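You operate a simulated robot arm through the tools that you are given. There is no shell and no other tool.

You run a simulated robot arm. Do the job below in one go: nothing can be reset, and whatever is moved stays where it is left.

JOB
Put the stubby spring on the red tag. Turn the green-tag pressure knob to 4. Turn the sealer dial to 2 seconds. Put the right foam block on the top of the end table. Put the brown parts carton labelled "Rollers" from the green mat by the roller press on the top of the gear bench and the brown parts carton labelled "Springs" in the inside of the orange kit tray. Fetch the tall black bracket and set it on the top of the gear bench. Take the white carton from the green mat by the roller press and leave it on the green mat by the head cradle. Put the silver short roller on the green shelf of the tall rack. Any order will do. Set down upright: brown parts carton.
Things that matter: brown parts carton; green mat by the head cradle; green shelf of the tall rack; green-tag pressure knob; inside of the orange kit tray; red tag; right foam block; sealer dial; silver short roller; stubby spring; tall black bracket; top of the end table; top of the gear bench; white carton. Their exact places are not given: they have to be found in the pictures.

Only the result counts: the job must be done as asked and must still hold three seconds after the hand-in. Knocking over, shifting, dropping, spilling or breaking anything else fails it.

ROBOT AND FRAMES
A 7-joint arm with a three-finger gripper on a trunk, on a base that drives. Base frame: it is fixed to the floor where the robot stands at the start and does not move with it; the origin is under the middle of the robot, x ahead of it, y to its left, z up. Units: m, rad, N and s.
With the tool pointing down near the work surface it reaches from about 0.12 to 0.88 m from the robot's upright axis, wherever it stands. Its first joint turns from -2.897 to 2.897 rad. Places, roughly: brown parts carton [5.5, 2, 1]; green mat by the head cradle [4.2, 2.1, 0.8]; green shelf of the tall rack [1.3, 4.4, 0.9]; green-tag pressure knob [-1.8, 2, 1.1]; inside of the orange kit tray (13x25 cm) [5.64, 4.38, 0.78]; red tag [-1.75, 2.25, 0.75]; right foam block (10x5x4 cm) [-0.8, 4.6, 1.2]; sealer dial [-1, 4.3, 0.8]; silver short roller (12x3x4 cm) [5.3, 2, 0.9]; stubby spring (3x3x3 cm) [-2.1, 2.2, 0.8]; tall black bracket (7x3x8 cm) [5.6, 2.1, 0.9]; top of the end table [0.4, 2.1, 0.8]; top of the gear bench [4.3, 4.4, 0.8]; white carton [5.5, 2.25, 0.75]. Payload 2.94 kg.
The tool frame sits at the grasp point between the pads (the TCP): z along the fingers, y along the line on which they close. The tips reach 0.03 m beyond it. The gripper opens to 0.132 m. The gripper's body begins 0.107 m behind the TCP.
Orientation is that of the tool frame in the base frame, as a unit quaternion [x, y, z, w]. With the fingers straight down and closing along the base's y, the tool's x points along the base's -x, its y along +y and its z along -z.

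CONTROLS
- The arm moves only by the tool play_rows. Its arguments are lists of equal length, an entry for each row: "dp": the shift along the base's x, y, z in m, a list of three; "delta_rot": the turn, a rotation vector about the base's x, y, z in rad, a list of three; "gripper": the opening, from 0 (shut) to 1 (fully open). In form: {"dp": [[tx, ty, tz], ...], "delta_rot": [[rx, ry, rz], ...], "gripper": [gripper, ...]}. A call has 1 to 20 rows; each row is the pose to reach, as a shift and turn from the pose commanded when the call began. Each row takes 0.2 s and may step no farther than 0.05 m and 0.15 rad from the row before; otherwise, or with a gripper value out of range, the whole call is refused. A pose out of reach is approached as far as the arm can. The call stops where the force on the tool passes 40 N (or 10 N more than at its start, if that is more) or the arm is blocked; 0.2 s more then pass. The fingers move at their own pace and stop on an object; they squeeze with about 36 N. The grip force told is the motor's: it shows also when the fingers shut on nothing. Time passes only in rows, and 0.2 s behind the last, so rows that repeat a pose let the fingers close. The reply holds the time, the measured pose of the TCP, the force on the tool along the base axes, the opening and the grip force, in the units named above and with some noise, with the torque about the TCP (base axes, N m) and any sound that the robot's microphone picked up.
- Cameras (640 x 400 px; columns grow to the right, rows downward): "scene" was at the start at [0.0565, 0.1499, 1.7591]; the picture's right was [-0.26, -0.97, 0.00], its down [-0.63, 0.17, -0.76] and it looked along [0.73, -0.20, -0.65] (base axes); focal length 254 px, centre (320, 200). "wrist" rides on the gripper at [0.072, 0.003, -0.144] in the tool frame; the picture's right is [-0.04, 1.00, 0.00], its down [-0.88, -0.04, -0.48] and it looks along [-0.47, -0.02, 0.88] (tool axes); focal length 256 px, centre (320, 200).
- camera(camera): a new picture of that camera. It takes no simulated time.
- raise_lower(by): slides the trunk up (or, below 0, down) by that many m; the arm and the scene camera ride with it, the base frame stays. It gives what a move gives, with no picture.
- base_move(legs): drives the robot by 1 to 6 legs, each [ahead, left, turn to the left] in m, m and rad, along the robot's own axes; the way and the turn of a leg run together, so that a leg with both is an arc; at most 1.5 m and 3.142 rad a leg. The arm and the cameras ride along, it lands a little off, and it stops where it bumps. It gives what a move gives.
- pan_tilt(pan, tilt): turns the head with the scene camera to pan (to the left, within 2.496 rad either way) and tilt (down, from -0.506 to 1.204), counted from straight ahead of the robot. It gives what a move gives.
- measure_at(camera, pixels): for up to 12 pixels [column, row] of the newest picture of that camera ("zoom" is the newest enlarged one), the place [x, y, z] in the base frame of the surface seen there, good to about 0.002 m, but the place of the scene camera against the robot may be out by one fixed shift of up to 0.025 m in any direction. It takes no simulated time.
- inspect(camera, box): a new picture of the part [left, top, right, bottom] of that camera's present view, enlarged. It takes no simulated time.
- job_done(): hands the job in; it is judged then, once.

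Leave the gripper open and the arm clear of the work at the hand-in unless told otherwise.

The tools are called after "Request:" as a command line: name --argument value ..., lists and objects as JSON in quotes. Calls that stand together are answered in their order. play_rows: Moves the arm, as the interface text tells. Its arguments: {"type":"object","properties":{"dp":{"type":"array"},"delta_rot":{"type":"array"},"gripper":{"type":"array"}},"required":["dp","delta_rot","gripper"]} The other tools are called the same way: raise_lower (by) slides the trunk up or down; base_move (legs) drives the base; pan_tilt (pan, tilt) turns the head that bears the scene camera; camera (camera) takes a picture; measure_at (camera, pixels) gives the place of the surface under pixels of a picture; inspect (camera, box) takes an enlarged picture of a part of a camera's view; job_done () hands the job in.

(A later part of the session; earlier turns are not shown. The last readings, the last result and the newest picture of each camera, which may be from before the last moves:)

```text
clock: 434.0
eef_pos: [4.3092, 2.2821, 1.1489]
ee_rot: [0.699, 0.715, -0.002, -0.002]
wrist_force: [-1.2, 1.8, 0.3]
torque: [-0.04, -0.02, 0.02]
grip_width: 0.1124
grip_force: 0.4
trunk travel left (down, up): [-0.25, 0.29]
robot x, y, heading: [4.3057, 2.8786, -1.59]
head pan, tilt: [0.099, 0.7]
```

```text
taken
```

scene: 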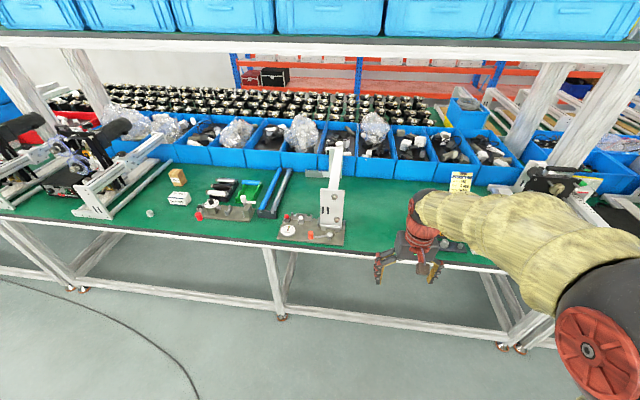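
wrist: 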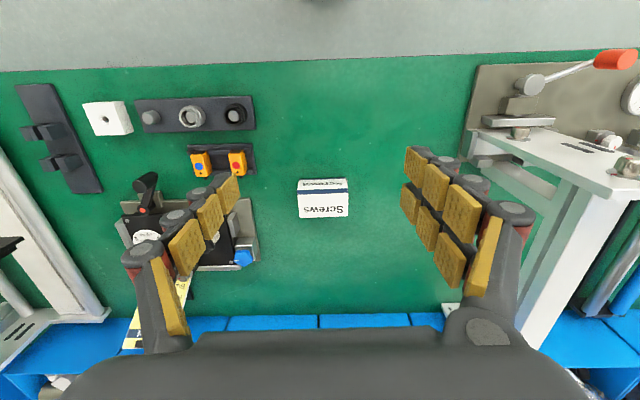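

The white carton is on the mat by the head cradle. Now the silver short roller: back off, slide east 1.0 m and approach.

Request:
base_move --legs '[[-0.35, 0, 0.02], [0, 1.02, 0], [0.43, 0, 0]]'

Request:
camera --camera "wrist"

Request:
inspect --camera "wrist" --box '[240, 180, 400, 320]'

```text
clock: 443.3
eef_pos: [5.3366, 2.2006, 1.1467]
ee_rot: [0.694, 0.72, -0.002, -0.003]
wrist_force: [1.0, 0.5, 0.3]
torque: [0.03, 0.0, 0.0]
grip_width: 0.1124
grip_force: 0.0
trunk travel left (down, up): [-0.25, 0.29]
robot x, y, heading: [5.3234, 2.8003, -1.575]
head pan, tilt: [0.099, 0.7]
```

```text
taken
```

wrist: 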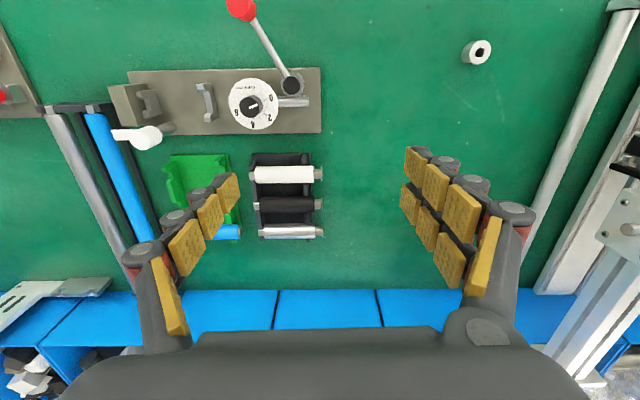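

```text
2.86 times, centred on (320, 250) of wrist
```

zoom: 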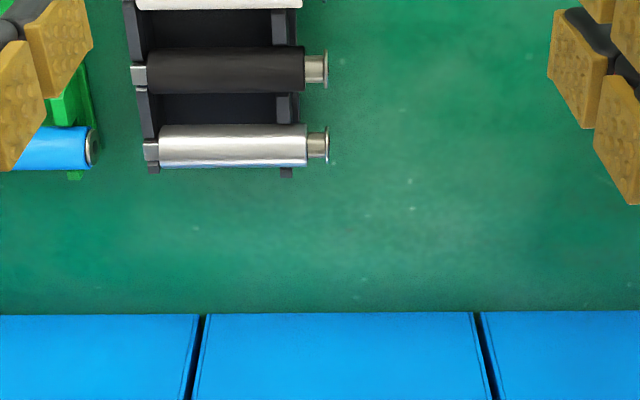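

Before gripping the roller I want to know the rack's shelf spacing. Pan the head toward the rack (far west-north-west).

Request:
pan_tilt --pan -1.95 --tilt 0.2

Request:
camera --camera "scene"

```text
clock: 445.2
eef_pos: [5.3366, 2.1992, 1.1475]
ee_rot: [0.693, 0.721, -0.002, -0.003]
wrist_force: [-0.3, 0.0, -0.1]
torque: [0.0, -0.01, -0.03]
grip_width: 0.112
grip_force: 0.1
trunk travel left (down, up): [-0.25, 0.29]
robot x, y, heading: [5.3243, 2.8006, -1.575]
head pan, tilt: [-1.95, 0.201]
```

```text
taken
```

scene: 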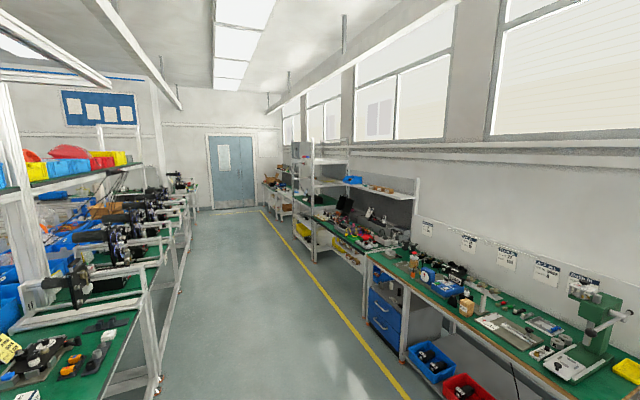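

Request:
inspect --camera "scene" --box '[280, 130, 370, 270]'

Request:
measure_at --camera "zoom" --pixels '[[250, 195], [250, 240], [235, 160], [260, 150], [225, 215], [240, 100], [265, 250], [200, 190], [280, 200]]'

```text
2.86 times, centred on (325, 200) of scene
```

zoom: 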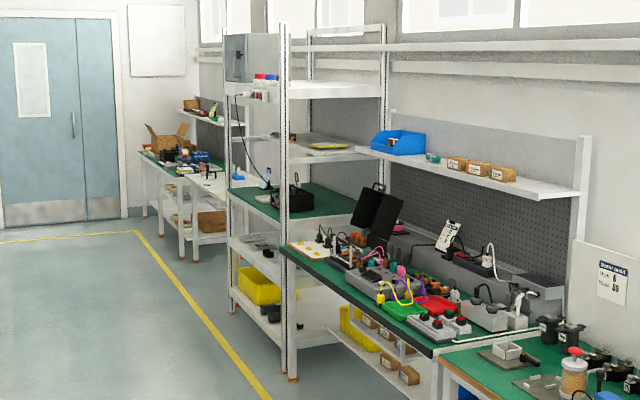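

```text
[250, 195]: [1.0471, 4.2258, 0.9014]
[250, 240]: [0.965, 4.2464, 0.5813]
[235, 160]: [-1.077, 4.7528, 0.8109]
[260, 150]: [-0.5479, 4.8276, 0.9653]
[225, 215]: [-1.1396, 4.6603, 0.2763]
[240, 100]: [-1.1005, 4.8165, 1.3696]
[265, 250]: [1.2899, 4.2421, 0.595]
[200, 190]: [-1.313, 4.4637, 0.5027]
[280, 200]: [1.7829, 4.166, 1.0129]
```

Measure the shelf above the green one.

Request:
measure_at --camera "zoom" --pixels '[[320, 147], [350, 155], [320, 92], [300, 205], [310, 215], [240, 192], [265, 200], [270, 205], [350, 190], [286, 60], [384, 60], [330, 195]]'

```text
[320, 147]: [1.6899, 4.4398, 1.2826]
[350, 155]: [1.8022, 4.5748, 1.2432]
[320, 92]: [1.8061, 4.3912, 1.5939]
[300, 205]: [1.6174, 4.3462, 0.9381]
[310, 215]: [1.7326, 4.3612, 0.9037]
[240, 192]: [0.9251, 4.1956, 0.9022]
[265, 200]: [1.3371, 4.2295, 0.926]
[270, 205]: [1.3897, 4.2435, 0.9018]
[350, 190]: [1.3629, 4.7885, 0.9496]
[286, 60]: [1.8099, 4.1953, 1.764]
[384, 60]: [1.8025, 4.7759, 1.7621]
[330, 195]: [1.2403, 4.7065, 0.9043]
```

Green shelf z≈0.90 with the next shelf's underside at ≈1.24, so I must place with a tilted tool. I'll grip the roller with the tool leaning along the roller's axis (pointing west-down 30°, closing along y). First reposition the base.

Request:
base_move --legs '[[0.07, 0.2, 0], [0, 0, -0.35]]'

Request:
pan_tilt --pan 0.2 --tilt 0.8

Request:
camera --camera "wrist"

```text
clock: 448.0
eef_pos: [5.3319, 2.1627, 1.1466]
ee_rot: [0.809, 0.587, -0.001, -0.003]
wrist_force: [-0.1, 0.2, -0.2]
torque: [0.02, 0.01, 0.0]
grip_width: 0.1124
grip_force: 0.1
trunk travel left (down, up): [-0.25, 0.29]
robot x, y, heading: [5.5304, 2.7293, -1.925]
head pan, tilt: [-1.95, 0.201]
```

```text
clock: 450.0
eef_pos: [5.3333, 2.1628, 1.1467]
ee_rot: [0.809, 0.587, -0.002, -0.003]
wrist_force: [-0.4, -0.4, 0.2]
torque: [0.02, 0.0, -0.01]
grip_width: 0.1122
grip_force: 0.2
trunk travel left (down, up): [-0.25, 0.29]
robot x, y, heading: [5.5318, 2.7301, -1.932]
head pan, tilt: [0.201, 0.799]
```

```text
taken
```

wrist: 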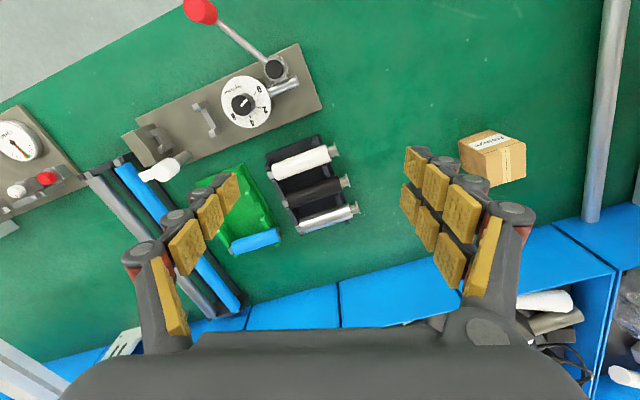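

Rotate the tool −1.256 rad so closing is along y, narrowing the gripper, then lean 0.55 rad about +y (pointing west-down).

Request:
play_rows --dp '[[0.005, -0.01, 0], [0.01, -0.02, 0], [0.015, -0.03, 0], [0.02, -0.04, 0], [0.025, -0.05, 0], [0.03, -0.06, 0], [0.035, -0.08, 0], [0.04, -0.1, 0], [0.045, -0.12, 0], [0.05, -0.14, 0]]' --delta_rot '[[0, 0, -0.13], [0, 0, -0.26], [0, 0, -0.39], [0, 0, -0.52], [0, 0, -0.65], [0, 0, -0.78], [0, 0, -0.91], [0, 0, -1.04], [0, 0, -1.17], [0, 0, -1.256]]' --gripper '[0.8, 0.7, 0.6, 0.5, 0.4, 0.4, 0.4, 0.4, 0.4, 0.4]'

Request:
play_rows --dp '[[0, 0, -0.01], [0, 0, -0.02], [0, 0, -0.03], [0, 0, -0.04], [0, 0, -0.04]]' --delta_rot '[[0, 0.14, 0], [0, 0.28, 0], [0, 0.42, 0], [0, 0.55, 0], [0, 0.55, 0]]' --gripper '[0.4, 0.4, 0.4, 0.4, 0.4]'

Request:
camera --camera "wrist"

```text
clock: 452.2
eef_pos: [5.3853, 2.021, 1.1483]
ee_rot: [1.0, -0.002, 0.002, -0.005]
wrist_force: [0.6, -0.3, -0.1]
torque: [0.01, 0.0, -0.01]
grip_width: 0.0528
grip_force: 0.1
trunk travel left (down, up): [-0.25, 0.29]
robot x, y, heading: [5.5268, 2.7289, -1.928]
head pan, tilt: [0.201, 0.799]
```

```text
clock: 453.4
eef_pos: [5.383, 2.025, 1.1088]
ee_rot: [0.962, -0.003, -0.271, -0.003]
wrist_force: [0.5, 0.2, 0.7]
torque: [0.0, 0.03, -0.01]
grip_width: 0.0528
grip_force: 0.0
trunk travel left (down, up): [-0.25, 0.29]
robot x, y, heading: [5.5275, 2.7298, -1.931]
head pan, tilt: [0.201, 0.799]
```

```text
taken
```

wrist: 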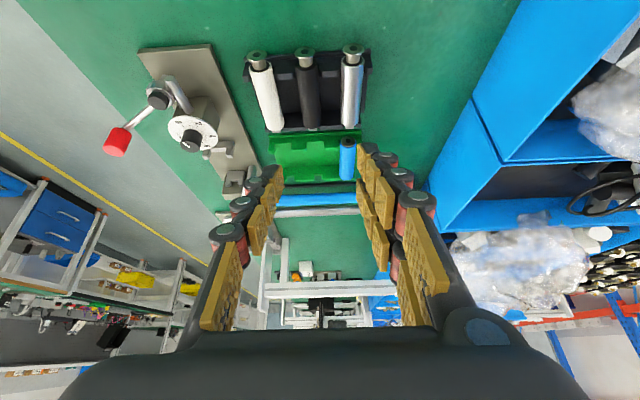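

The leaning pose works. The silver roller appears at (351,90). Zoom and measure.

Request:
inspect --camera "wrist" --box '[240, 35, 400, 145]'

Request:
measure_at --camera "wrist" --pixels '[[351, 60], [351, 75], [351, 90], [351, 105], [351, 118], [345, 90], [357, 90], [353, 50], [308, 90], [330, 90], [330, 110], [353, 124]]'

```text
3.64 times, centred on (320, 90) of wrist
```

zoom: 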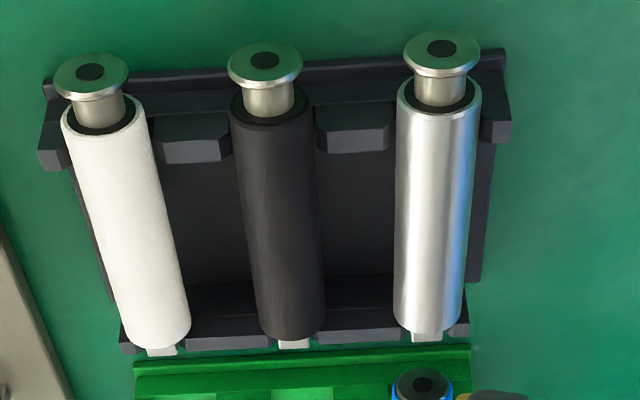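

```text
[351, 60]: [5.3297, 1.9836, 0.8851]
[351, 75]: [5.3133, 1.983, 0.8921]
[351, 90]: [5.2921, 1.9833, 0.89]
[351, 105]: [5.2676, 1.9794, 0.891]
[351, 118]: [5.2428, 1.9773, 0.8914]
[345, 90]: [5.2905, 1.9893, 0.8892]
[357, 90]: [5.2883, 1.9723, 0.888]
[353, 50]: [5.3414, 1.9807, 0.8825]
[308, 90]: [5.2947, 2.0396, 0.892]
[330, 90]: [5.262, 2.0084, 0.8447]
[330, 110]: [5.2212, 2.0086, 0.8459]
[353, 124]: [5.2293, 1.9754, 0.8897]
```

Request:
measure_at --camera "zoom" --pixels '[[402, 210], [418, 210], [434, 210], [450, 210], [464, 210], [408, 130], [440, 130], [470, 130], [402, 300], [428, 300], [456, 300], [428, 325]]'

```text
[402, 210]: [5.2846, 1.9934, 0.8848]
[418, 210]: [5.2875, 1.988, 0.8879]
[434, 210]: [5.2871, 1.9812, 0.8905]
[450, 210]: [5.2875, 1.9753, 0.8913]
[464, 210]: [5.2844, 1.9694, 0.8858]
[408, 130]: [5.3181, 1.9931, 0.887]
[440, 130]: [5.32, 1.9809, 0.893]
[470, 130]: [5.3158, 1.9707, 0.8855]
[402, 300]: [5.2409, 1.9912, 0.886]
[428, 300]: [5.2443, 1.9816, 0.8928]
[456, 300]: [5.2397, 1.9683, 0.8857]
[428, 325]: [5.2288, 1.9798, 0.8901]
```

Roller: axis at y=1.981, centre z=0.878, radius 13.8 mm, drum centre x≈5.276. I'll trim the lean to 0.45 and go to a pre-grasp 0.1 m back along the tool axis.

Request:
play_rows --dp '[[-0.012, -0.011, -0.03], [-0.024, -0.022, -0.06], [-0.038, -0.033, -0.09], [-0.0545, -0.044, -0.12], [-0.0545, -0.044, -0.1228]]' --delta_rot '[[0, -0.05, 0.015], [0, -0.1, 0.03], [0, -0.1, 0.03], [0, -0.1, 0.03], [0, -0.1, 0.03]]' --gripper '[0.34, 0.34, 0.34, 0.34, 0.34]'

Request:
camera --camera "wrist"

```text
clock: 454.6
eef_pos: [5.3269, 1.9793, 0.9866]
ee_rot: [0.975, 0.014, -0.222, 0.002]
wrist_force: [0.4, 0.7, -0.2]
torque: [-0.02, -0.01, 0.01]
grip_width: 0.0447
grip_force: 0.0
trunk travel left (down, up): [-0.25, 0.29]
robot x, y, heading: [5.5283, 2.7305, -1.927]
head pan, tilt: [0.201, 0.799]
```

```text
taken
```

wrist: 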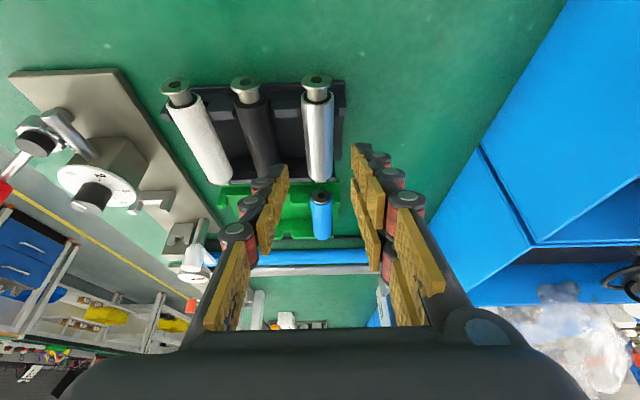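

Aligned so far (silver roller centred at col ≈319). Advance 0.055 m along the axis and check again.

Request:
play_rows --dp '[[-0.012, 0.001, -0.025], [-0.024, 0.001, -0.05], [-0.024, 0.001, -0.05]]' --delta_rot '[[0, 0, 0], [0, 0, 0], [0, 0, 0]]' --gripper '[0.34, 0.34, 0.34]'

Request:
camera --camera "wrist"

Request:
inspect --camera "wrist" --box '[230, 80, 410, 220]'

```text
clock: 455.4
eef_pos: [5.3057, 1.9817, 0.9366]
ee_rot: [0.975, 0.013, -0.222, 0.002]
wrist_force: [0.5, 1.4, -0.7]
torque: [0.04, -0.01, -0.01]
grip_width: 0.0451
grip_force: 0.0
trunk travel left (down, up): [-0.25, 0.29]
robot x, y, heading: [5.5292, 2.7239, -1.929]
head pan, tilt: [0.201, 0.799]
```

```text
taken
```

wrist: 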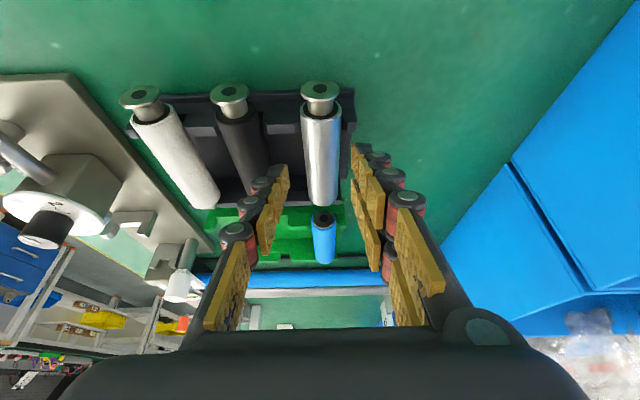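

```text
2.86 times, centred on (320, 150) of wrist
```

zoom: 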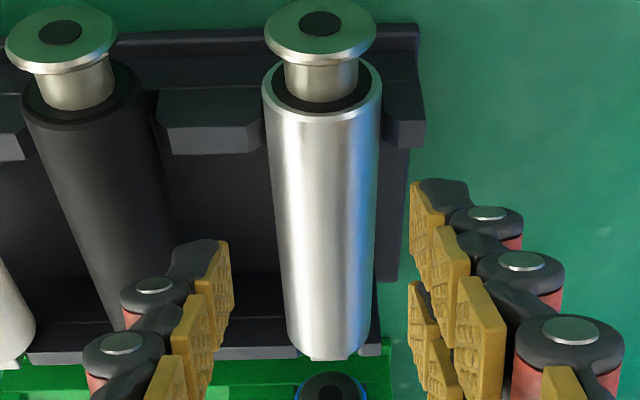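

Good clearance. Narrow to 0.04 m and advance the last 0.044 m along the axis, then close.

Request:
play_rows --dp '[[0, 0, 0], [-0.008, 0, -0.016], [-0.015, 0, -0.031], [-0.0195, 0, -0.04], [-0.0195, 0, -0.04]]' --delta_rot '[[0, 0, 0], [0, 0, 0], [0, 0, 0], [0, 0, 0], [0, 0, 0]]' --gripper '[0.3, 0.3, 0.3, 0.3, 0.3]'

Request:
inspect --camera "wrist" --box '[230, 90, 410, 230]'

```text
clock: 456.6
eef_pos: [5.286, 1.9807, 0.8946]
ee_rot: [0.975, 0.013, -0.223, 0.001]
wrist_force: [0.2, 0.2, -0.4]
torque: [0.0, 0.02, 0.01]
grip_width: 0.0395
grip_force: 0.0
trunk travel left (down, up): [-0.25, 0.29]
robot x, y, heading: [5.5259, 2.7329, -1.929]
head pan, tilt: [0.201, 0.799]
```

```text
2.86 times, centred on (320, 160) of wrist
```

zoom: 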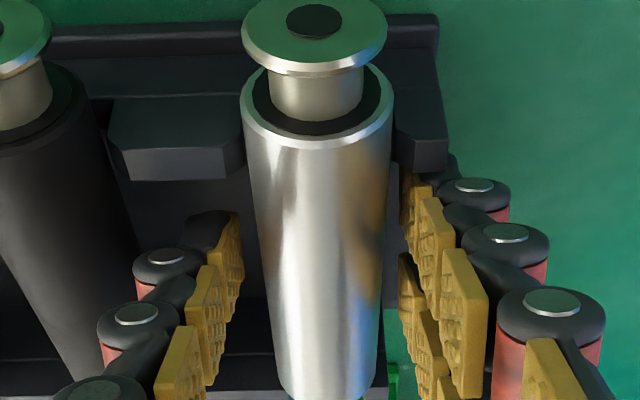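

The roller is between the fingers. Close.

Request:
play_rows --dp '[[0, 0, 0], [0, 0, 0], [0, 0, 0], [0, 0, 0], [0, 0, 0]]' --delta_rot '[[0, 0, 0], [0, 0, 0], [0, 0, 0], [0, 0, 0], [0, 0, 0]]' --gripper '[0, 0, 0, 0, 0]'

Request:
play_rows --dp '[[0, 0, 0.005], [0, 0, 0.015], [0, 0, 0.03], [0, 0, 0.05]]' --delta_rot '[[0, 0, 0], [0, 0, 0], [0, 0, 0], [0, 0, 0]]' --gripper '[0, 0, 0, 0]'

Request:
camera --camera "wrist"

```text
clock: 457.8
eef_pos: [5.2868, 1.9817, 0.8945]
ee_rot: [0.975, 0.014, -0.222, 0.0]
wrist_force: [0.9, 0.1, -0.2]
torque: [-0.02, -0.02, 0.01]
grip_width: 0.0286
grip_force: 35.6
trunk travel left (down, up): [-0.25, 0.29]
robot x, y, heading: [5.5319, 2.7273, -1.931]
head pan, tilt: [0.201, 0.799]
```

```text
clock: 458.8
eef_pos: [5.2868, 1.9809, 0.9444]
ee_rot: [0.975, 0.013, -0.222, 0.001]
wrist_force: [-0.6, 0.6, -2.3]
torque: [-0.04, 0.01, 0.01]
grip_width: 0.0292
grip_force: 36.5
trunk travel left (down, up): [-0.25, 0.29]
robot x, y, heading: [5.5333, 2.7278, -1.931]
head pan, tilt: [0.201, 0.799]
```

```text
taken
```

wrist: 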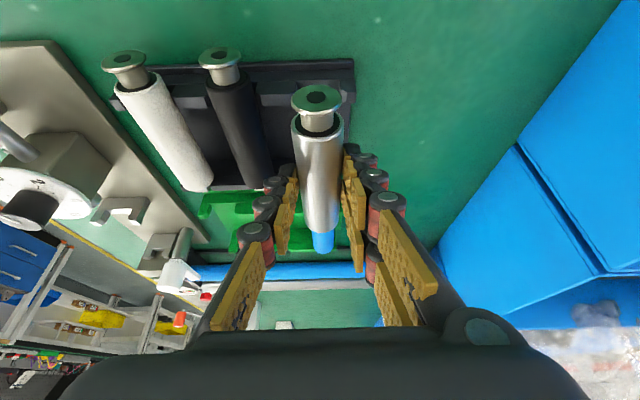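

Roller held. Lift to z≈1.15 and back the base off.

Request:
play_rows --dp '[[0, 0.005, 0.05], [0, 0.01, 0.1], [0, 0.02, 0.145], [0, 0.04, 0.19], [0, 0.07, 0.21]]' --delta_rot '[[0, 0, 0], [0, 0, 0], [0, 0, 0], [0, 0, 0], [0, 0, 0]]' --gripper '[0, 0, 0, 0, 0]'

Request:
base_move --legs '[[-0.5, 0, 0]]'

```text
refused: row 1 steps farther than a row can; nothing moved
```

```text
clock: 461.8
eef_pos: [5.4743, 2.4604, 0.9434]
ee_rot: [0.975, 0.018, -0.222, 0.002]
wrist_force: [1.1, 0.1, -2.4]
torque: [-0.01, -0.03, -0.01]
grip_width: 0.0291
grip_force: 36.6
trunk travel left (down, up): [-0.25, 0.29]
robot x, y, heading: [5.709, 3.2121, -1.918]
head pan, tilt: [0.201, 0.799]
```

The lift call was refused but the base moved with the roller at z≈0.94; forces stayed low. I'll check that nothing on the bench was disturbed.

Request:
pan_tilt --pan 0.35 --tilt 0.7

Request:
camera --camera "scene"

Request:
camera --camera "wrist"

```text
clock: 462.5
eef_pos: [5.4736, 2.4603, 0.9432]
ee_rot: [0.975, 0.018, -0.222, 0.002]
wrist_force: [-0.2, -0.8, -2.8]
torque: [0.02, 0.0, 0.02]
grip_width: 0.0288
grip_force: 36.2
trunk travel left (down, up): [-0.25, 0.29]
robot x, y, heading: [5.7067, 3.2112, -1.922]
head pan, tilt: [0.351, 0.7]
```

```text
taken
```

scene: 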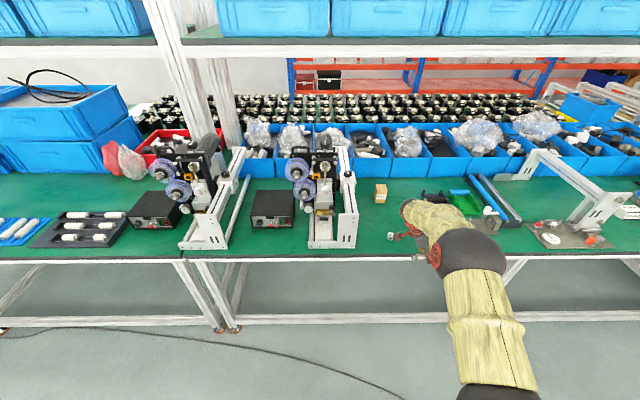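

```text
taken
```

wrist: 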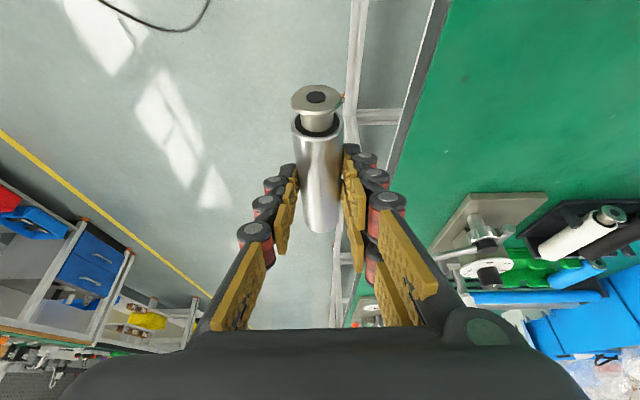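

Everything looks in place. Raise the tool 0.2 m, then swing its pointing direction to straight ahead (+1.18 rad about z).

Request:
play_rows --dp '[[0, 0, 0.045], [0, 0, 0.09], [0, 0, 0.135], [0, 0, 0.18], [0, 0, 0.21]]' --delta_rot '[[0, 0, 0], [0, 0, 0], [0, 0, 0], [0, 0, 0], [0, 0, 0]]' --gripper '[0, 0, 0, 0, 0]'

Request:
play_rows --dp '[[0.005, 0.01, 0], [0.01, 0.02, 0], [0.015, 0.03, 0], [0.02, 0.04, 0], [0.025, 0.05, 0], [0.03, 0.06, 0], [0.035, 0.07, 0], [0.04, 0.08, 0], [0.045, 0.09, 0], [0.045, 0.09, 0]]' --delta_rot '[[0, 0, 0.13], [0, 0, 0.26], [0, 0, 0.39], [0, 0, 0.52], [0, 0, 0.65], [0, 0, 0.78], [0, 0, 0.91], [0, 0, 1.04], [0, 0, 1.17], [0, 0, 1.17]]' --gripper '[0, 0, 0, 0, 0, 0, 0, 0, 0, 0]'

Request:
camera --camera "wrist"

Request:
camera --camera "scene"

```text
clock: 463.7
eef_pos: [5.4732, 2.4631, 1.1532]
ee_rot: [0.975, 0.019, -0.222, 0.002]
wrist_force: [0.5, 0.0, -2.5]
torque: [-0.01, 0.01, 0.0]
grip_width: 0.0291
grip_force: 35.6
trunk travel left (down, up): [-0.25, 0.29]
robot x, y, heading: [5.7064, 3.2123, -1.919]
head pan, tilt: [0.351, 0.7]
```

```text
clock: 465.9
eef_pos: [5.5184, 2.5514, 1.1525]
ee_rot: [0.802, 0.554, -0.184, 0.125]
wrist_force: [-0.3, -0.7, -1.2]
torque: [-0.03, 0.0, -0.02]
grip_width: 0.0294
grip_force: 35.9
trunk travel left (down, up): [-0.25, 0.29]
robot x, y, heading: [5.7092, 3.21, -1.923]
head pan, tilt: [0.351, 0.7]
```

```text
taken
```

wrist: 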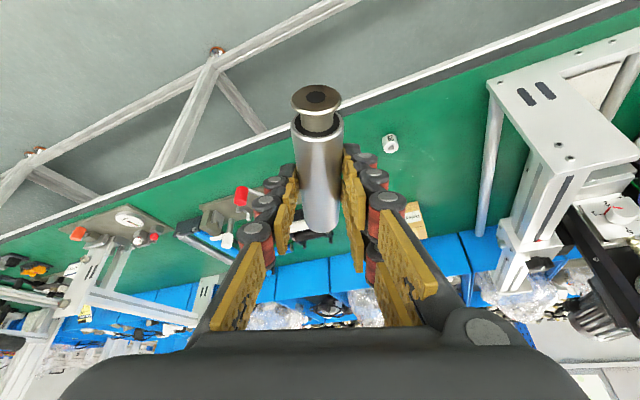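

```text
taken
```

scene: 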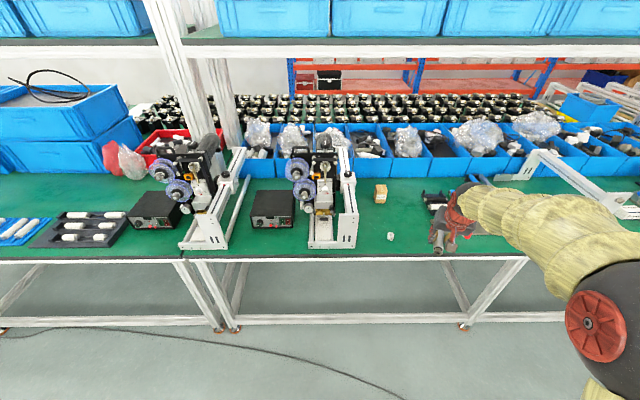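

The tape roll and all else are undisturbed. Now turn to face west and drive down the aisle to the rack.

Request:
base_move --legs '[[0, 0, -1.219], [1.5, 0, 0]]'

```text
clock: 476.3
eef_pos: [3.5346, 3.1027, 1.1533]
ee_rot: [0.975, 0.005, -0.222, -0.001]
wrist_force: [-0.2, 0.1, -2.7]
torque: [0.0, 0.0, -0.01]
grip_width: 0.0289
grip_force: 35.9
trunk travel left (down, up): [-0.25, 0.29]
robot x, y, heading: [4.2185, 3.1664, -3.118]
head pan, tilt: [0.351, 0.7]
```

Request:
base_move --legs '[[0, 0, -0.03], [1.5, 0, 0], [1.3, 0, 0]]'

Request:
pan_tilt --pan -1.3 --tilt 0.6

Request:
camera --camera "scene"

```text
clock: 490.2
eef_pos: [0.7443, 3.2632, 1.153]
ee_rot: [0.975, -0.037, -0.22, -0.01]
wrist_force: [0.6, 0.8, -2.0]
torque: [0.01, -0.05, -0.01]
grip_width: 0.0291
grip_force: 36.0
trunk travel left (down, up): [-0.25, 0.29]
robot x, y, heading: [1.43, 3.2708, 3.08]
head pan, tilt: [0.351, 0.7]
```

```text
clock: 491.9
eef_pos: [0.7433, 3.2611, 1.153]
ee_rot: [0.974, -0.036, -0.221, -0.01]
wrist_force: [-0.1, 0.0, -2.9]
torque: [-0.02, 0.01, -0.01]
grip_width: 0.0292
grip_force: 36.3
trunk travel left (down, up): [-0.25, 0.29]
robot x, y, heading: [1.4282, 3.269, 3.082]
head pan, tilt: [-1.3, 0.6]
```

```text
taken
```

scene: 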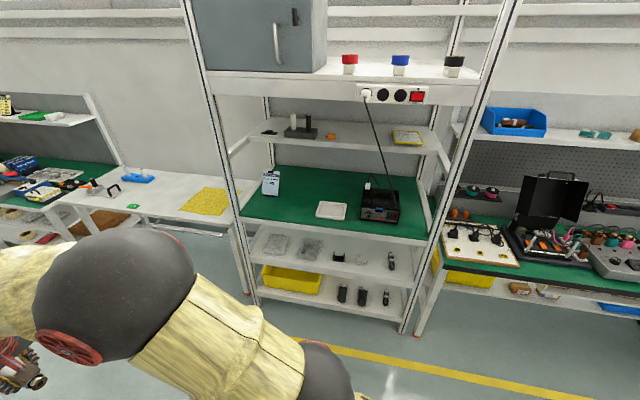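

Clear view of the rack: green shelf with a card (270,183), white tray (331,210) and black device (380,205). Zoom and measure.

Request:
inspect --camera "scene" --box '[210, 90, 470, 270]'

Request:
measure_at --camera "scene" --pixels '[[290, 200], [300, 215], [265, 212], [280, 220], [330, 228], [350, 200], [331, 210], [245, 212], [425, 235], [300, 185], [360, 232], [400, 228]]'

```text
2.22 times, centred on (340, 180) of scene
```

zoom: 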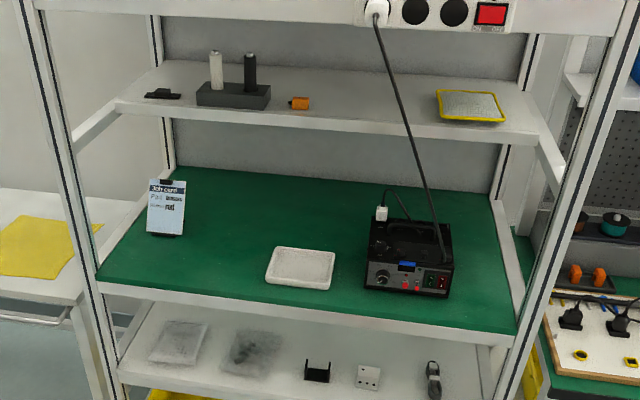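

```text
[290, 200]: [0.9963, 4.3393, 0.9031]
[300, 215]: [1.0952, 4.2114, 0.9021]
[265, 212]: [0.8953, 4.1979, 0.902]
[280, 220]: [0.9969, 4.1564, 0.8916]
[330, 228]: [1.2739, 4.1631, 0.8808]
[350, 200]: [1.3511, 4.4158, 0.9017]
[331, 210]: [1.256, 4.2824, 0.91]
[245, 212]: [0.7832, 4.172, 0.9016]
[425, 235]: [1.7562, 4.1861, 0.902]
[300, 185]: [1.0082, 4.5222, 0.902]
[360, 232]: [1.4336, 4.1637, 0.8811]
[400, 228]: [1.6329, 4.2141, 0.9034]
```

Request:
measure_at --camera "zoom" --pixels '[[300, 118], [300, 128], [130, 108], [165, 205], [170, 235], [100, 120], [268, 280], [330, 290], [220, 260], [180, 300], [120, 10], [400, 12]]'

```text
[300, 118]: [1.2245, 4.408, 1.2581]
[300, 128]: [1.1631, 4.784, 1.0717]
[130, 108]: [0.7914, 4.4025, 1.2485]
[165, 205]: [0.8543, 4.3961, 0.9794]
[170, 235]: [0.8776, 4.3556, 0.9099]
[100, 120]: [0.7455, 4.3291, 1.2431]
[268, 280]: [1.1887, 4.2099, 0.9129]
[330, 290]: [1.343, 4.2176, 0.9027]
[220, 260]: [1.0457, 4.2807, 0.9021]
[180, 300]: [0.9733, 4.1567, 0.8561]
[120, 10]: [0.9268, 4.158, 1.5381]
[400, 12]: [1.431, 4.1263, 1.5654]
```

The green shelf: z≈0.90, front edge y≈4.17, the next shelf is set back (front y≈4.42). Free spot around (1.08, 4.31). Turn to face north and line up.

Request:
base_move --legs '[[0, 0, -1.511], [0, 0.3, 0]]'

Request:
pan_tilt --pan 0.1 --tilt 0.6

Request:
camera --camera "wrist"

Request:
camera --camera "scene"

```text
clock: 497.5
eef_pos: [1.0658, 3.942, 1.1529]
ee_rot: [0.699, -0.68, -0.157, -0.156]
wrist_force: [-0.7, -0.3, -2.5]
torque: [-0.03, -0.01, 0.0]
grip_width: 0.0291
grip_force: 36.2
trunk travel left (down, up): [-0.25, 0.29]
robot x, y, heading: [1.1403, 3.2598, 1.611]
head pan, tilt: [-1.3, 0.6]
```

```text
clock: 499.0
eef_pos: [1.0657, 3.9417, 1.1524]
ee_rot: [0.699, -0.681, -0.158, -0.155]
wrist_force: [0.0, -0.5, -2.5]
torque: [-0.01, 0.0, -0.02]
grip_width: 0.0289
grip_force: 35.9
trunk travel left (down, up): [-0.25, 0.29]
robot x, y, heading: [1.1429, 3.2573, 1.613]
head pan, tilt: [0.099, 0.6]
```

```text
taken
```

wrist: 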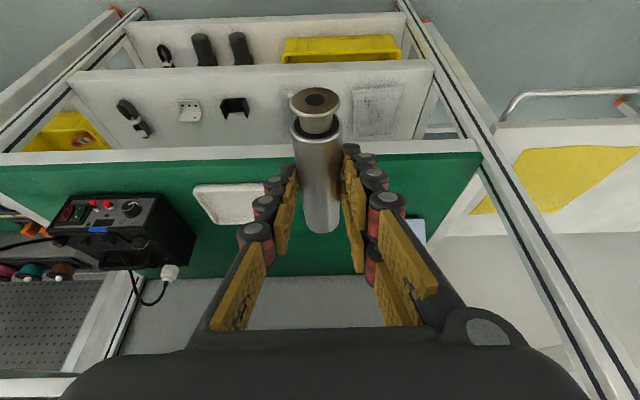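

```text
taken
```

scene: 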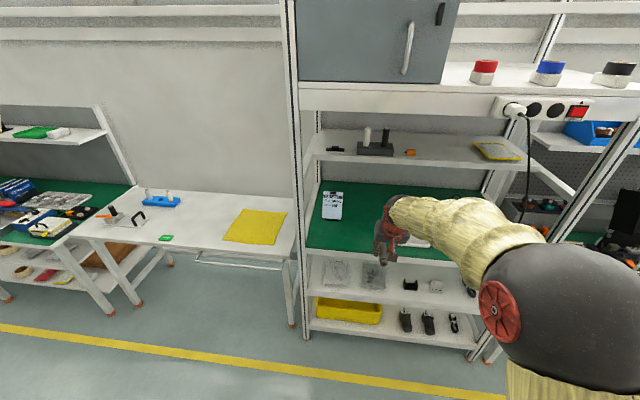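

Lower to z≈1.03 outside the rack, then drive ahead 0.27 m with a small heading fix.

Request:
play_rows --dp '[[0, 0, -0.04], [0, 0, -0.08], [0, 0, -0.12]]' --delta_rot '[[0, 0, 0], [0, 0, 0], [0, 0, 0]]' --gripper '[0, 0, 0]'

Request:
base_move --legs '[[0, 0, -0.03], [0.27, 0, 0]]'

Request:
camera --camera "wrist"

Request:
measure_at --camera "wrist" --pixels '[[400, 150], [250, 100], [400, 220], [220, 140], [440, 200], [320, 60]]'

```text
clock: 499.8
eef_pos: [1.066, 3.9434, 1.0341]
ee_rot: [0.699, -0.68, -0.158, -0.157]
wrist_force: [0.1, 0.0, -1.6]
torque: [-0.04, 0.02, -0.05]
grip_width: 0.0291
grip_force: 35.8
trunk travel left (down, up): [-0.25, 0.29]
robot x, y, heading: [1.1422, 3.2544, 1.608]
head pan, tilt: [0.099, 0.6]
```

```text
clock: 502.1
eef_pos: [1.083, 4.213, 1.0327]
ee_rot: [-0.688, 0.691, 0.155, 0.159]
wrist_force: [-0.6, 0.6, -2.8]
torque: [-0.05, 0.02, 0.0]
grip_width: 0.0291
grip_force: 35.7
trunk travel left (down, up): [-0.25, 0.29]
robot x, y, heading: [1.1415, 3.5285, 1.582]
head pan, tilt: [0.099, 0.6]
```

```text
taken
```

wrist: 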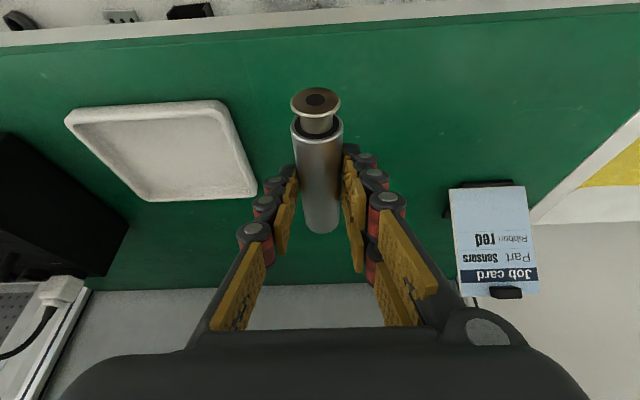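

```text
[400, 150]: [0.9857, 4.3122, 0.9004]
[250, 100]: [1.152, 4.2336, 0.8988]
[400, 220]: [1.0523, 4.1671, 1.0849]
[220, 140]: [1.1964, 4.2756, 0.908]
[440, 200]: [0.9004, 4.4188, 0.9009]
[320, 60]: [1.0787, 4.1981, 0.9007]
```

Shelf z=0.900. Move in to y≈4.295, x≈1.07 and descend to TCP z≈0.936 (roller ≈4 mm above the shelf).

Request:
play_rows --dp '[[-0.006, 0.035, -0.02], [-0.013, 0.07, -0.04], [-0.013, 0.082, -0.06], [-0.013, 0.082, -0.08], [-0.013, 0.082, -0.092], [-0.013, 0.082, -0.097], [-0.013, 0.082, -0.097]]' --delta_rot '[[0, 0, 0], [0, 0, 0], [0, 0, 0], [0, 0, 0], [0, 0, 0], [0, 0, 0], [0, 0, 0]]' --gripper '[0, 0, 0, 0, 0, 0, 0]'

Request:
camera --camera "wrist"

Request:
camera --camera "scene"

```text
clock: 503.7
eef_pos: [1.0713, 4.2959, 0.9363]
ee_rot: [-0.689, 0.69, 0.156, 0.157]
wrist_force: [0.8, 0.2, -0.6]
torque: [-0.01, 0.0, 0.01]
grip_width: 0.0289
grip_force: 35.7
trunk travel left (down, up): [-0.25, 0.29]
robot x, y, heading: [1.1395, 3.5309, 1.583]
head pan, tilt: [0.099, 0.6]
```

```text
taken
```

wrist: 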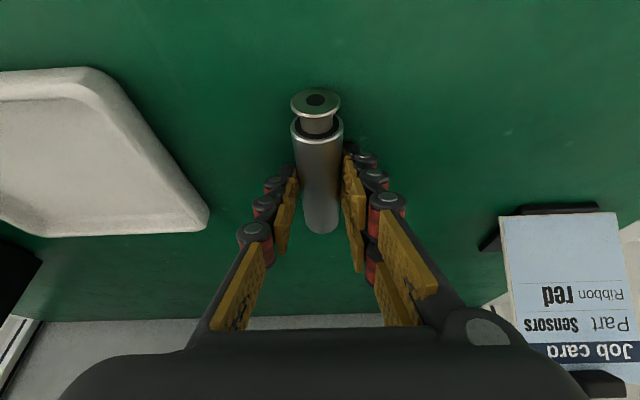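

```text
taken
```

scene: 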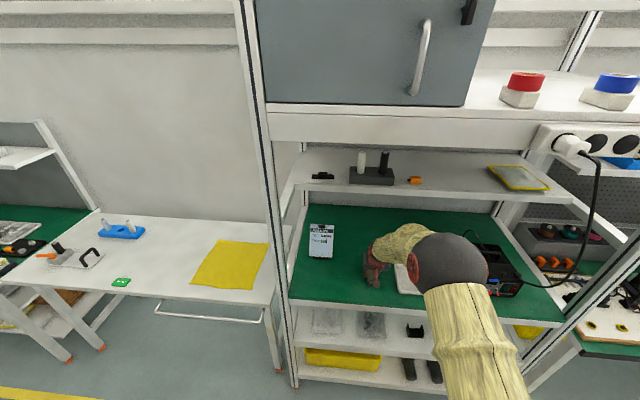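

Lower in small steps and watch the vertical force.

Request:
play_rows --dp '[[0, 0, -0.002], [0, 0, -0.0035], [0, 0, -0.0035]]' --delta_rot '[[0, 0, 0], [0, 0, 0], [0, 0, 0]]' --gripper '[0, 0, 0]'

Request:
play_rows --dp '[[0, 0, -0.001], [0, 0, -0.0015], [0, 0, -0.0015]]' --delta_rot '[[0, 0, 0], [0, 0, 0], [0, 0, 0]]' --gripper '[0, 0, 0]'

```text
clock: 504.5
eef_pos: [1.0712, 4.2959, 0.935]
ee_rot: [-0.688, 0.69, 0.157, 0.159]
wrist_force: [5.6, -2.7, 17.8]
torque: [-0.23, 0.16, 0.13]
grip_width: 0.0292
grip_force: 36.2
trunk travel left (down, up): [-0.25, 0.29]
robot x, y, heading: [1.1376, 3.5289, 1.585]
head pan, tilt: [0.099, 0.6]
```

```text
clock: 505.3
eef_pos: [1.0704, 4.2951, 0.9349]
ee_rot: [-0.687, 0.69, 0.159, 0.162]
wrist_force: [4.8, -2.8, 36.4]
torque: [-0.38, 0.56, 0.3]
grip_width: 0.0291
grip_force: 35.7
trunk travel left (down, up): [-0.25, 0.29]
robot x, y, heading: [1.1405, 3.5286, 1.578]
head pan, tilt: [0.099, 0.6]
```

A fingertip touches the shelf slightly before the roller (contact on the west finger). I'll ease up 4 mm, then open only slightly so the roller settles between the fingers.

Request:
play_rows --dp '[[0, 0, 0.002], [0, 0, 0.004], [0, 0, 0.004]]' --delta_rot '[[0, 0, 0], [0, 0, 0], [0, 0, 0]]' --gripper '[0, 0, 0]'

Request:
play_rows --dp '[[0, 0, 0], [0, 0, 0], [0, 0, 0], [0, 0, 0], [0, 0, 0], [0, 0, 0], [0, 0, 0]]' --delta_rot '[[0, 0, 0], [0, 0, 0], [0, 0, 0], [0, 0, 0], [0, 0, 0], [0, 0, 0], [0, 0, 0]]' --gripper '[0.23, 0.24, 0.25, 0.26, 0.26, 0.26, 0.26]'

Request:
camera --camera "wrist"

```text
clock: 506.1
eef_pos: [1.071, 4.296, 0.9364]
ee_rot: [-0.688, 0.691, 0.156, 0.159]
wrist_force: [6.7, 4.5, 25.5]
torque: [-0.04, 0.33, -0.05]
grip_width: 0.0292
grip_force: 36.4
trunk travel left (down, up): [-0.25, 0.29]
robot x, y, heading: [1.1408, 3.527, 1.579]
head pan, tilt: [0.099, 0.6]
```

```text
clock: 507.7
eef_pos: [1.0706, 4.2957, 0.9343]
ee_rot: [-0.689, 0.691, 0.154, 0.158]
wrist_force: [-2.0, 2.2, 11.7]
torque: [-0.06, 0.4, -0.05]
grip_width: 0.0367
grip_force: 1.4
trunk travel left (down, up): [-0.25, 0.29]
robot x, y, heading: [1.1395, 3.5308, 1.58]
head pan, tilt: [0.099, 0.6]
```

```text
taken
```

wrist: 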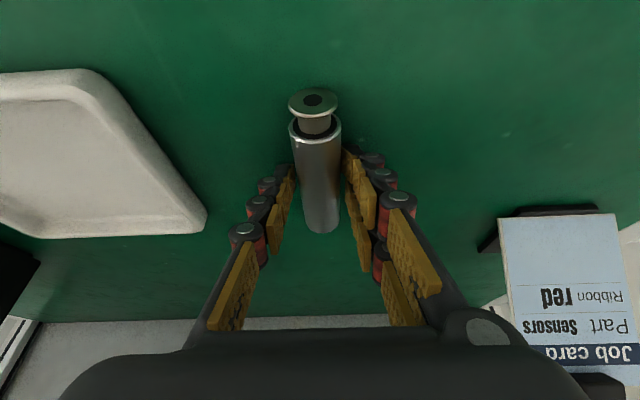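

Fingers are open 0.0367 m. Check whether the roller now rests on the shelf by measuring its top height.

Request:
measure_at --camera "wrist" --pixels '[[316, 145], [317, 165], [318, 185], [319, 205], [320, 222], [313, 97], [330, 60]]'

Request:
inspect --camera "wrist" --box '[240, 70, 400, 260]'

```text
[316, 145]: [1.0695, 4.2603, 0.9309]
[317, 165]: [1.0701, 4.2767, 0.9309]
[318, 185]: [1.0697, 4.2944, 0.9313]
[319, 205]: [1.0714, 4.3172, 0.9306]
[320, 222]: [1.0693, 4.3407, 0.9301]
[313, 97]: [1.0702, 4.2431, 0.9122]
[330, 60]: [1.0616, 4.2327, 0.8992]
```

```text
2.11 times, centred on (320, 165) of wrist
```

zoom: 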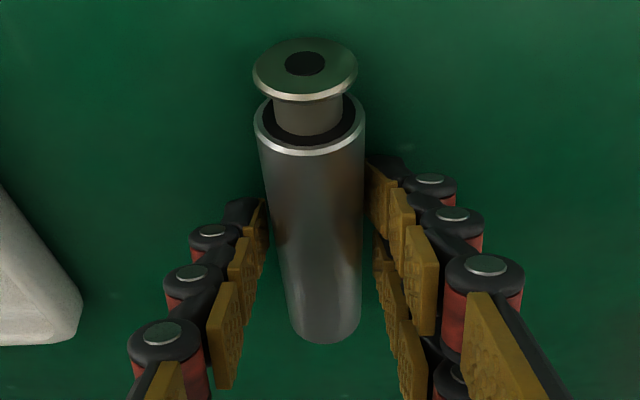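

The roller lies level on the shelf (top z≈0.931 along its length). Open a bit more, then retreat along the tool axis.

Request:
play_rows --dp '[[0, 0, 0.002], [0, 0, 0.003], [0, 0, 0.003], [0, 0, 0.003], [0, -0.006, 0.012], [0, -0.018, 0.038], [0, -0.035, 0.074], [0, -0.055, 0.11], [0, -0.085, 0.145], [0, -0.125, 0.165], [0, -0.17, 0.175]]' --delta_rot '[[0, 0, 0], [0, 0, 0], [0, 0, 0], [0, 0, 0], [0, 0, 0], [0, 0, 0], [0, 0, 0], [0, 0, 0], [0, 0, 0], [0, 0, 0], [0, 0, 0]]' --gripper '[0.28, 0.34, 0.4, 0.4, 0.4, 0.4, 0.4, 0.4, 0.4, 0.4, 0.4]'

Request:
camera --camera "wrist"

```text
clock: 510.1
eef_pos: [1.0691, 4.1245, 1.1138]
ee_rot: [-0.689, 0.691, 0.155, 0.158]
wrist_force: [0.3, -0.1, 0.6]
torque: [0.0, 0.01, 0.03]
grip_width: 0.0528
grip_force: 0.2
trunk travel left (down, up): [-0.25, 0.29]
robot x, y, heading: [1.136, 3.5315, 1.584]
head pan, tilt: [0.099, 0.6]
```

```text
taken
```

wrist: 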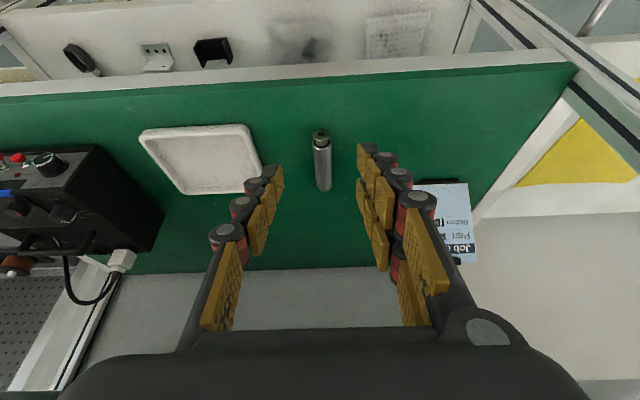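

The roller rests on the green shelf. Back off, open the gripper, and verify from a distance.

Request:
base_move --legs '[[-0.4, 0, 0]]'

Request:
play_rows --dp '[[0, 0, 0.02], [0, 0, 0.04], [0, 0, 0.05], [0, 0, 0.06]]' --delta_rot '[[-0.12, 0, 0], [-0.24, 0, 0], [-0.36, 0, 0], [-0.44, 0, 0]]' --gripper '[0.7, 1, 1, 1]'

Request:
camera --camera "scene"

Request:
inspect --camera "scene" --box '[270, 150, 460, 290]'

```text
clock: 512.6
eef_pos: [1.0743, 3.7184, 1.1128]
ee_rot: [-0.688, 0.691, 0.155, 0.157]
wrist_force: [0.4, 0.1, -0.3]
torque: [0.0, 0.01, -0.03]
grip_width: 0.0527
grip_force: 0.2
trunk travel left (down, up): [-0.25, 0.29]
robot x, y, heading: [1.1453, 3.1222, 1.581]
head pan, tilt: [0.099, 0.6]
```

```text
clock: 513.6
eef_pos: [1.0749, 3.7188, 1.1717]
ee_rot: [-0.706, 0.708, 0.0, 0.003]
wrist_force: [0.1, -0.1, 0.3]
torque: [0.0, 0.02, -0.01]
grip_width: 0.12
grip_force: 0.0
trunk travel left (down, up): [-0.25, 0.29]
robot x, y, heading: [1.138, 3.1217, 1.579]
head pan, tilt: [0.099, 0.6]
```

```text
taken
```

scene: 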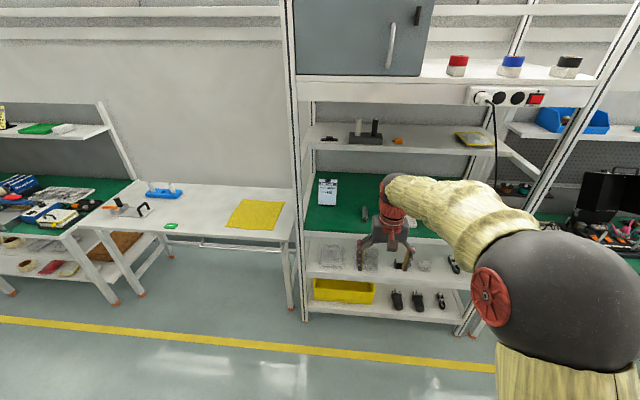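

```text
2.86 times, centred on (365, 220) of scene
```

zoom: 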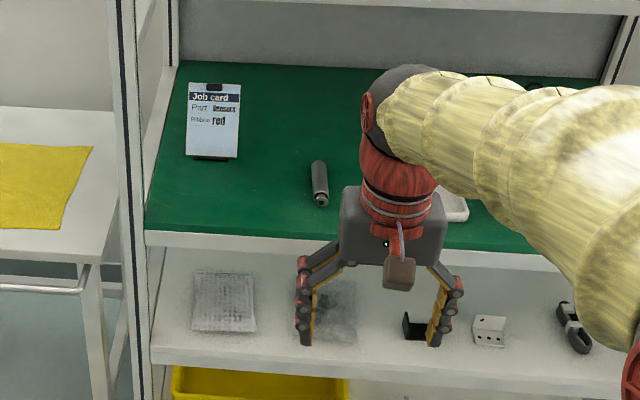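

The roller is steady. A last look at the knob machine, spring, sealer and end table using the head camera only.

Request:
pan_tilt --pan 1.93 --tilt 0.3

Request:
inspect --camera "scene" --box '[200, 140, 440, 290]'

Request:
pan_tilt --pan 2.45 --tilt 0.6

Request:
camera --camera "scene"

Request:
pan_tilt --pan 1.0 --tilt 0.4

Request:
camera --camera "scene"

```text
clock: 515.4
eef_pos: [1.0745, 3.7189, 1.1706]
ee_rot: [-0.706, 0.708, 0.001, 0.004]
wrist_force: [0.0, 0.5, 0.1]
torque: [0.01, 0.02, 0.0]
grip_width: 0.1322
grip_force: 0.1
trunk travel left (down, up): [-0.25, 0.29]
robot x, y, heading: [1.1402, 3.1228, 1.578]
head pan, tilt: [1.93, 0.3]
```

```text
2.67 times, centred on (320, 215) of scene
```

zoom: 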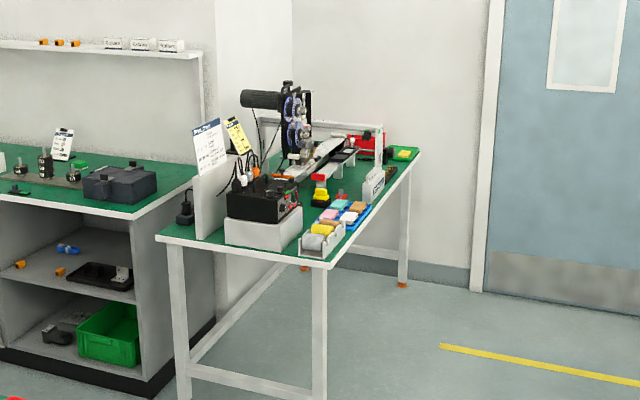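

```text
clock: 516.4
eef_pos: [1.0749, 3.7181, 1.1725]
ee_rot: [-0.706, 0.709, 0.001, 0.004]
wrist_force: [0.0, 0.5, -0.2]
torque: [0.0, -0.03, -0.02]
grip_width: 0.132
grip_force: 0.1
trunk travel left (down, up): [-0.25, 0.29]
robot x, y, heading: [1.1439, 3.1236, 1.581]
head pan, tilt: [2.45, 0.6]
```

```text
taken
```

scene: 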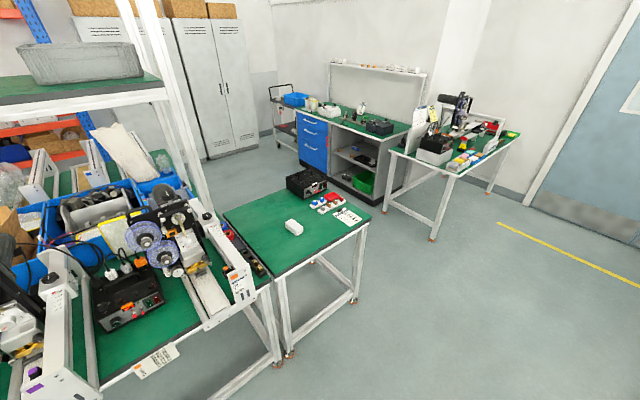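

```text
clock: 518.0
eef_pos: [1.0748, 3.7182, 1.1724]
ee_rot: [-0.706, 0.708, 0.001, 0.004]
wrist_force: [-0.8, -0.8, -0.1]
torque: [0.0, 0.0, 0.02]
grip_width: 0.1321
grip_force: 0.1
trunk travel left (down, up): [-0.25, 0.29]
robot x, y, heading: [1.1478, 3.1207, 1.577]
head pan, tilt: [1.0, 0.4]
```

```text
taken
```

scene: 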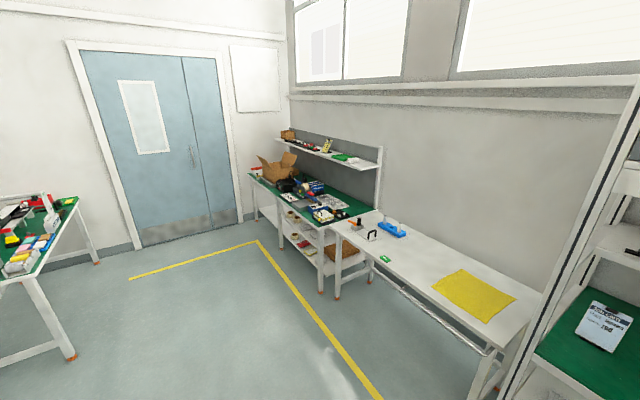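

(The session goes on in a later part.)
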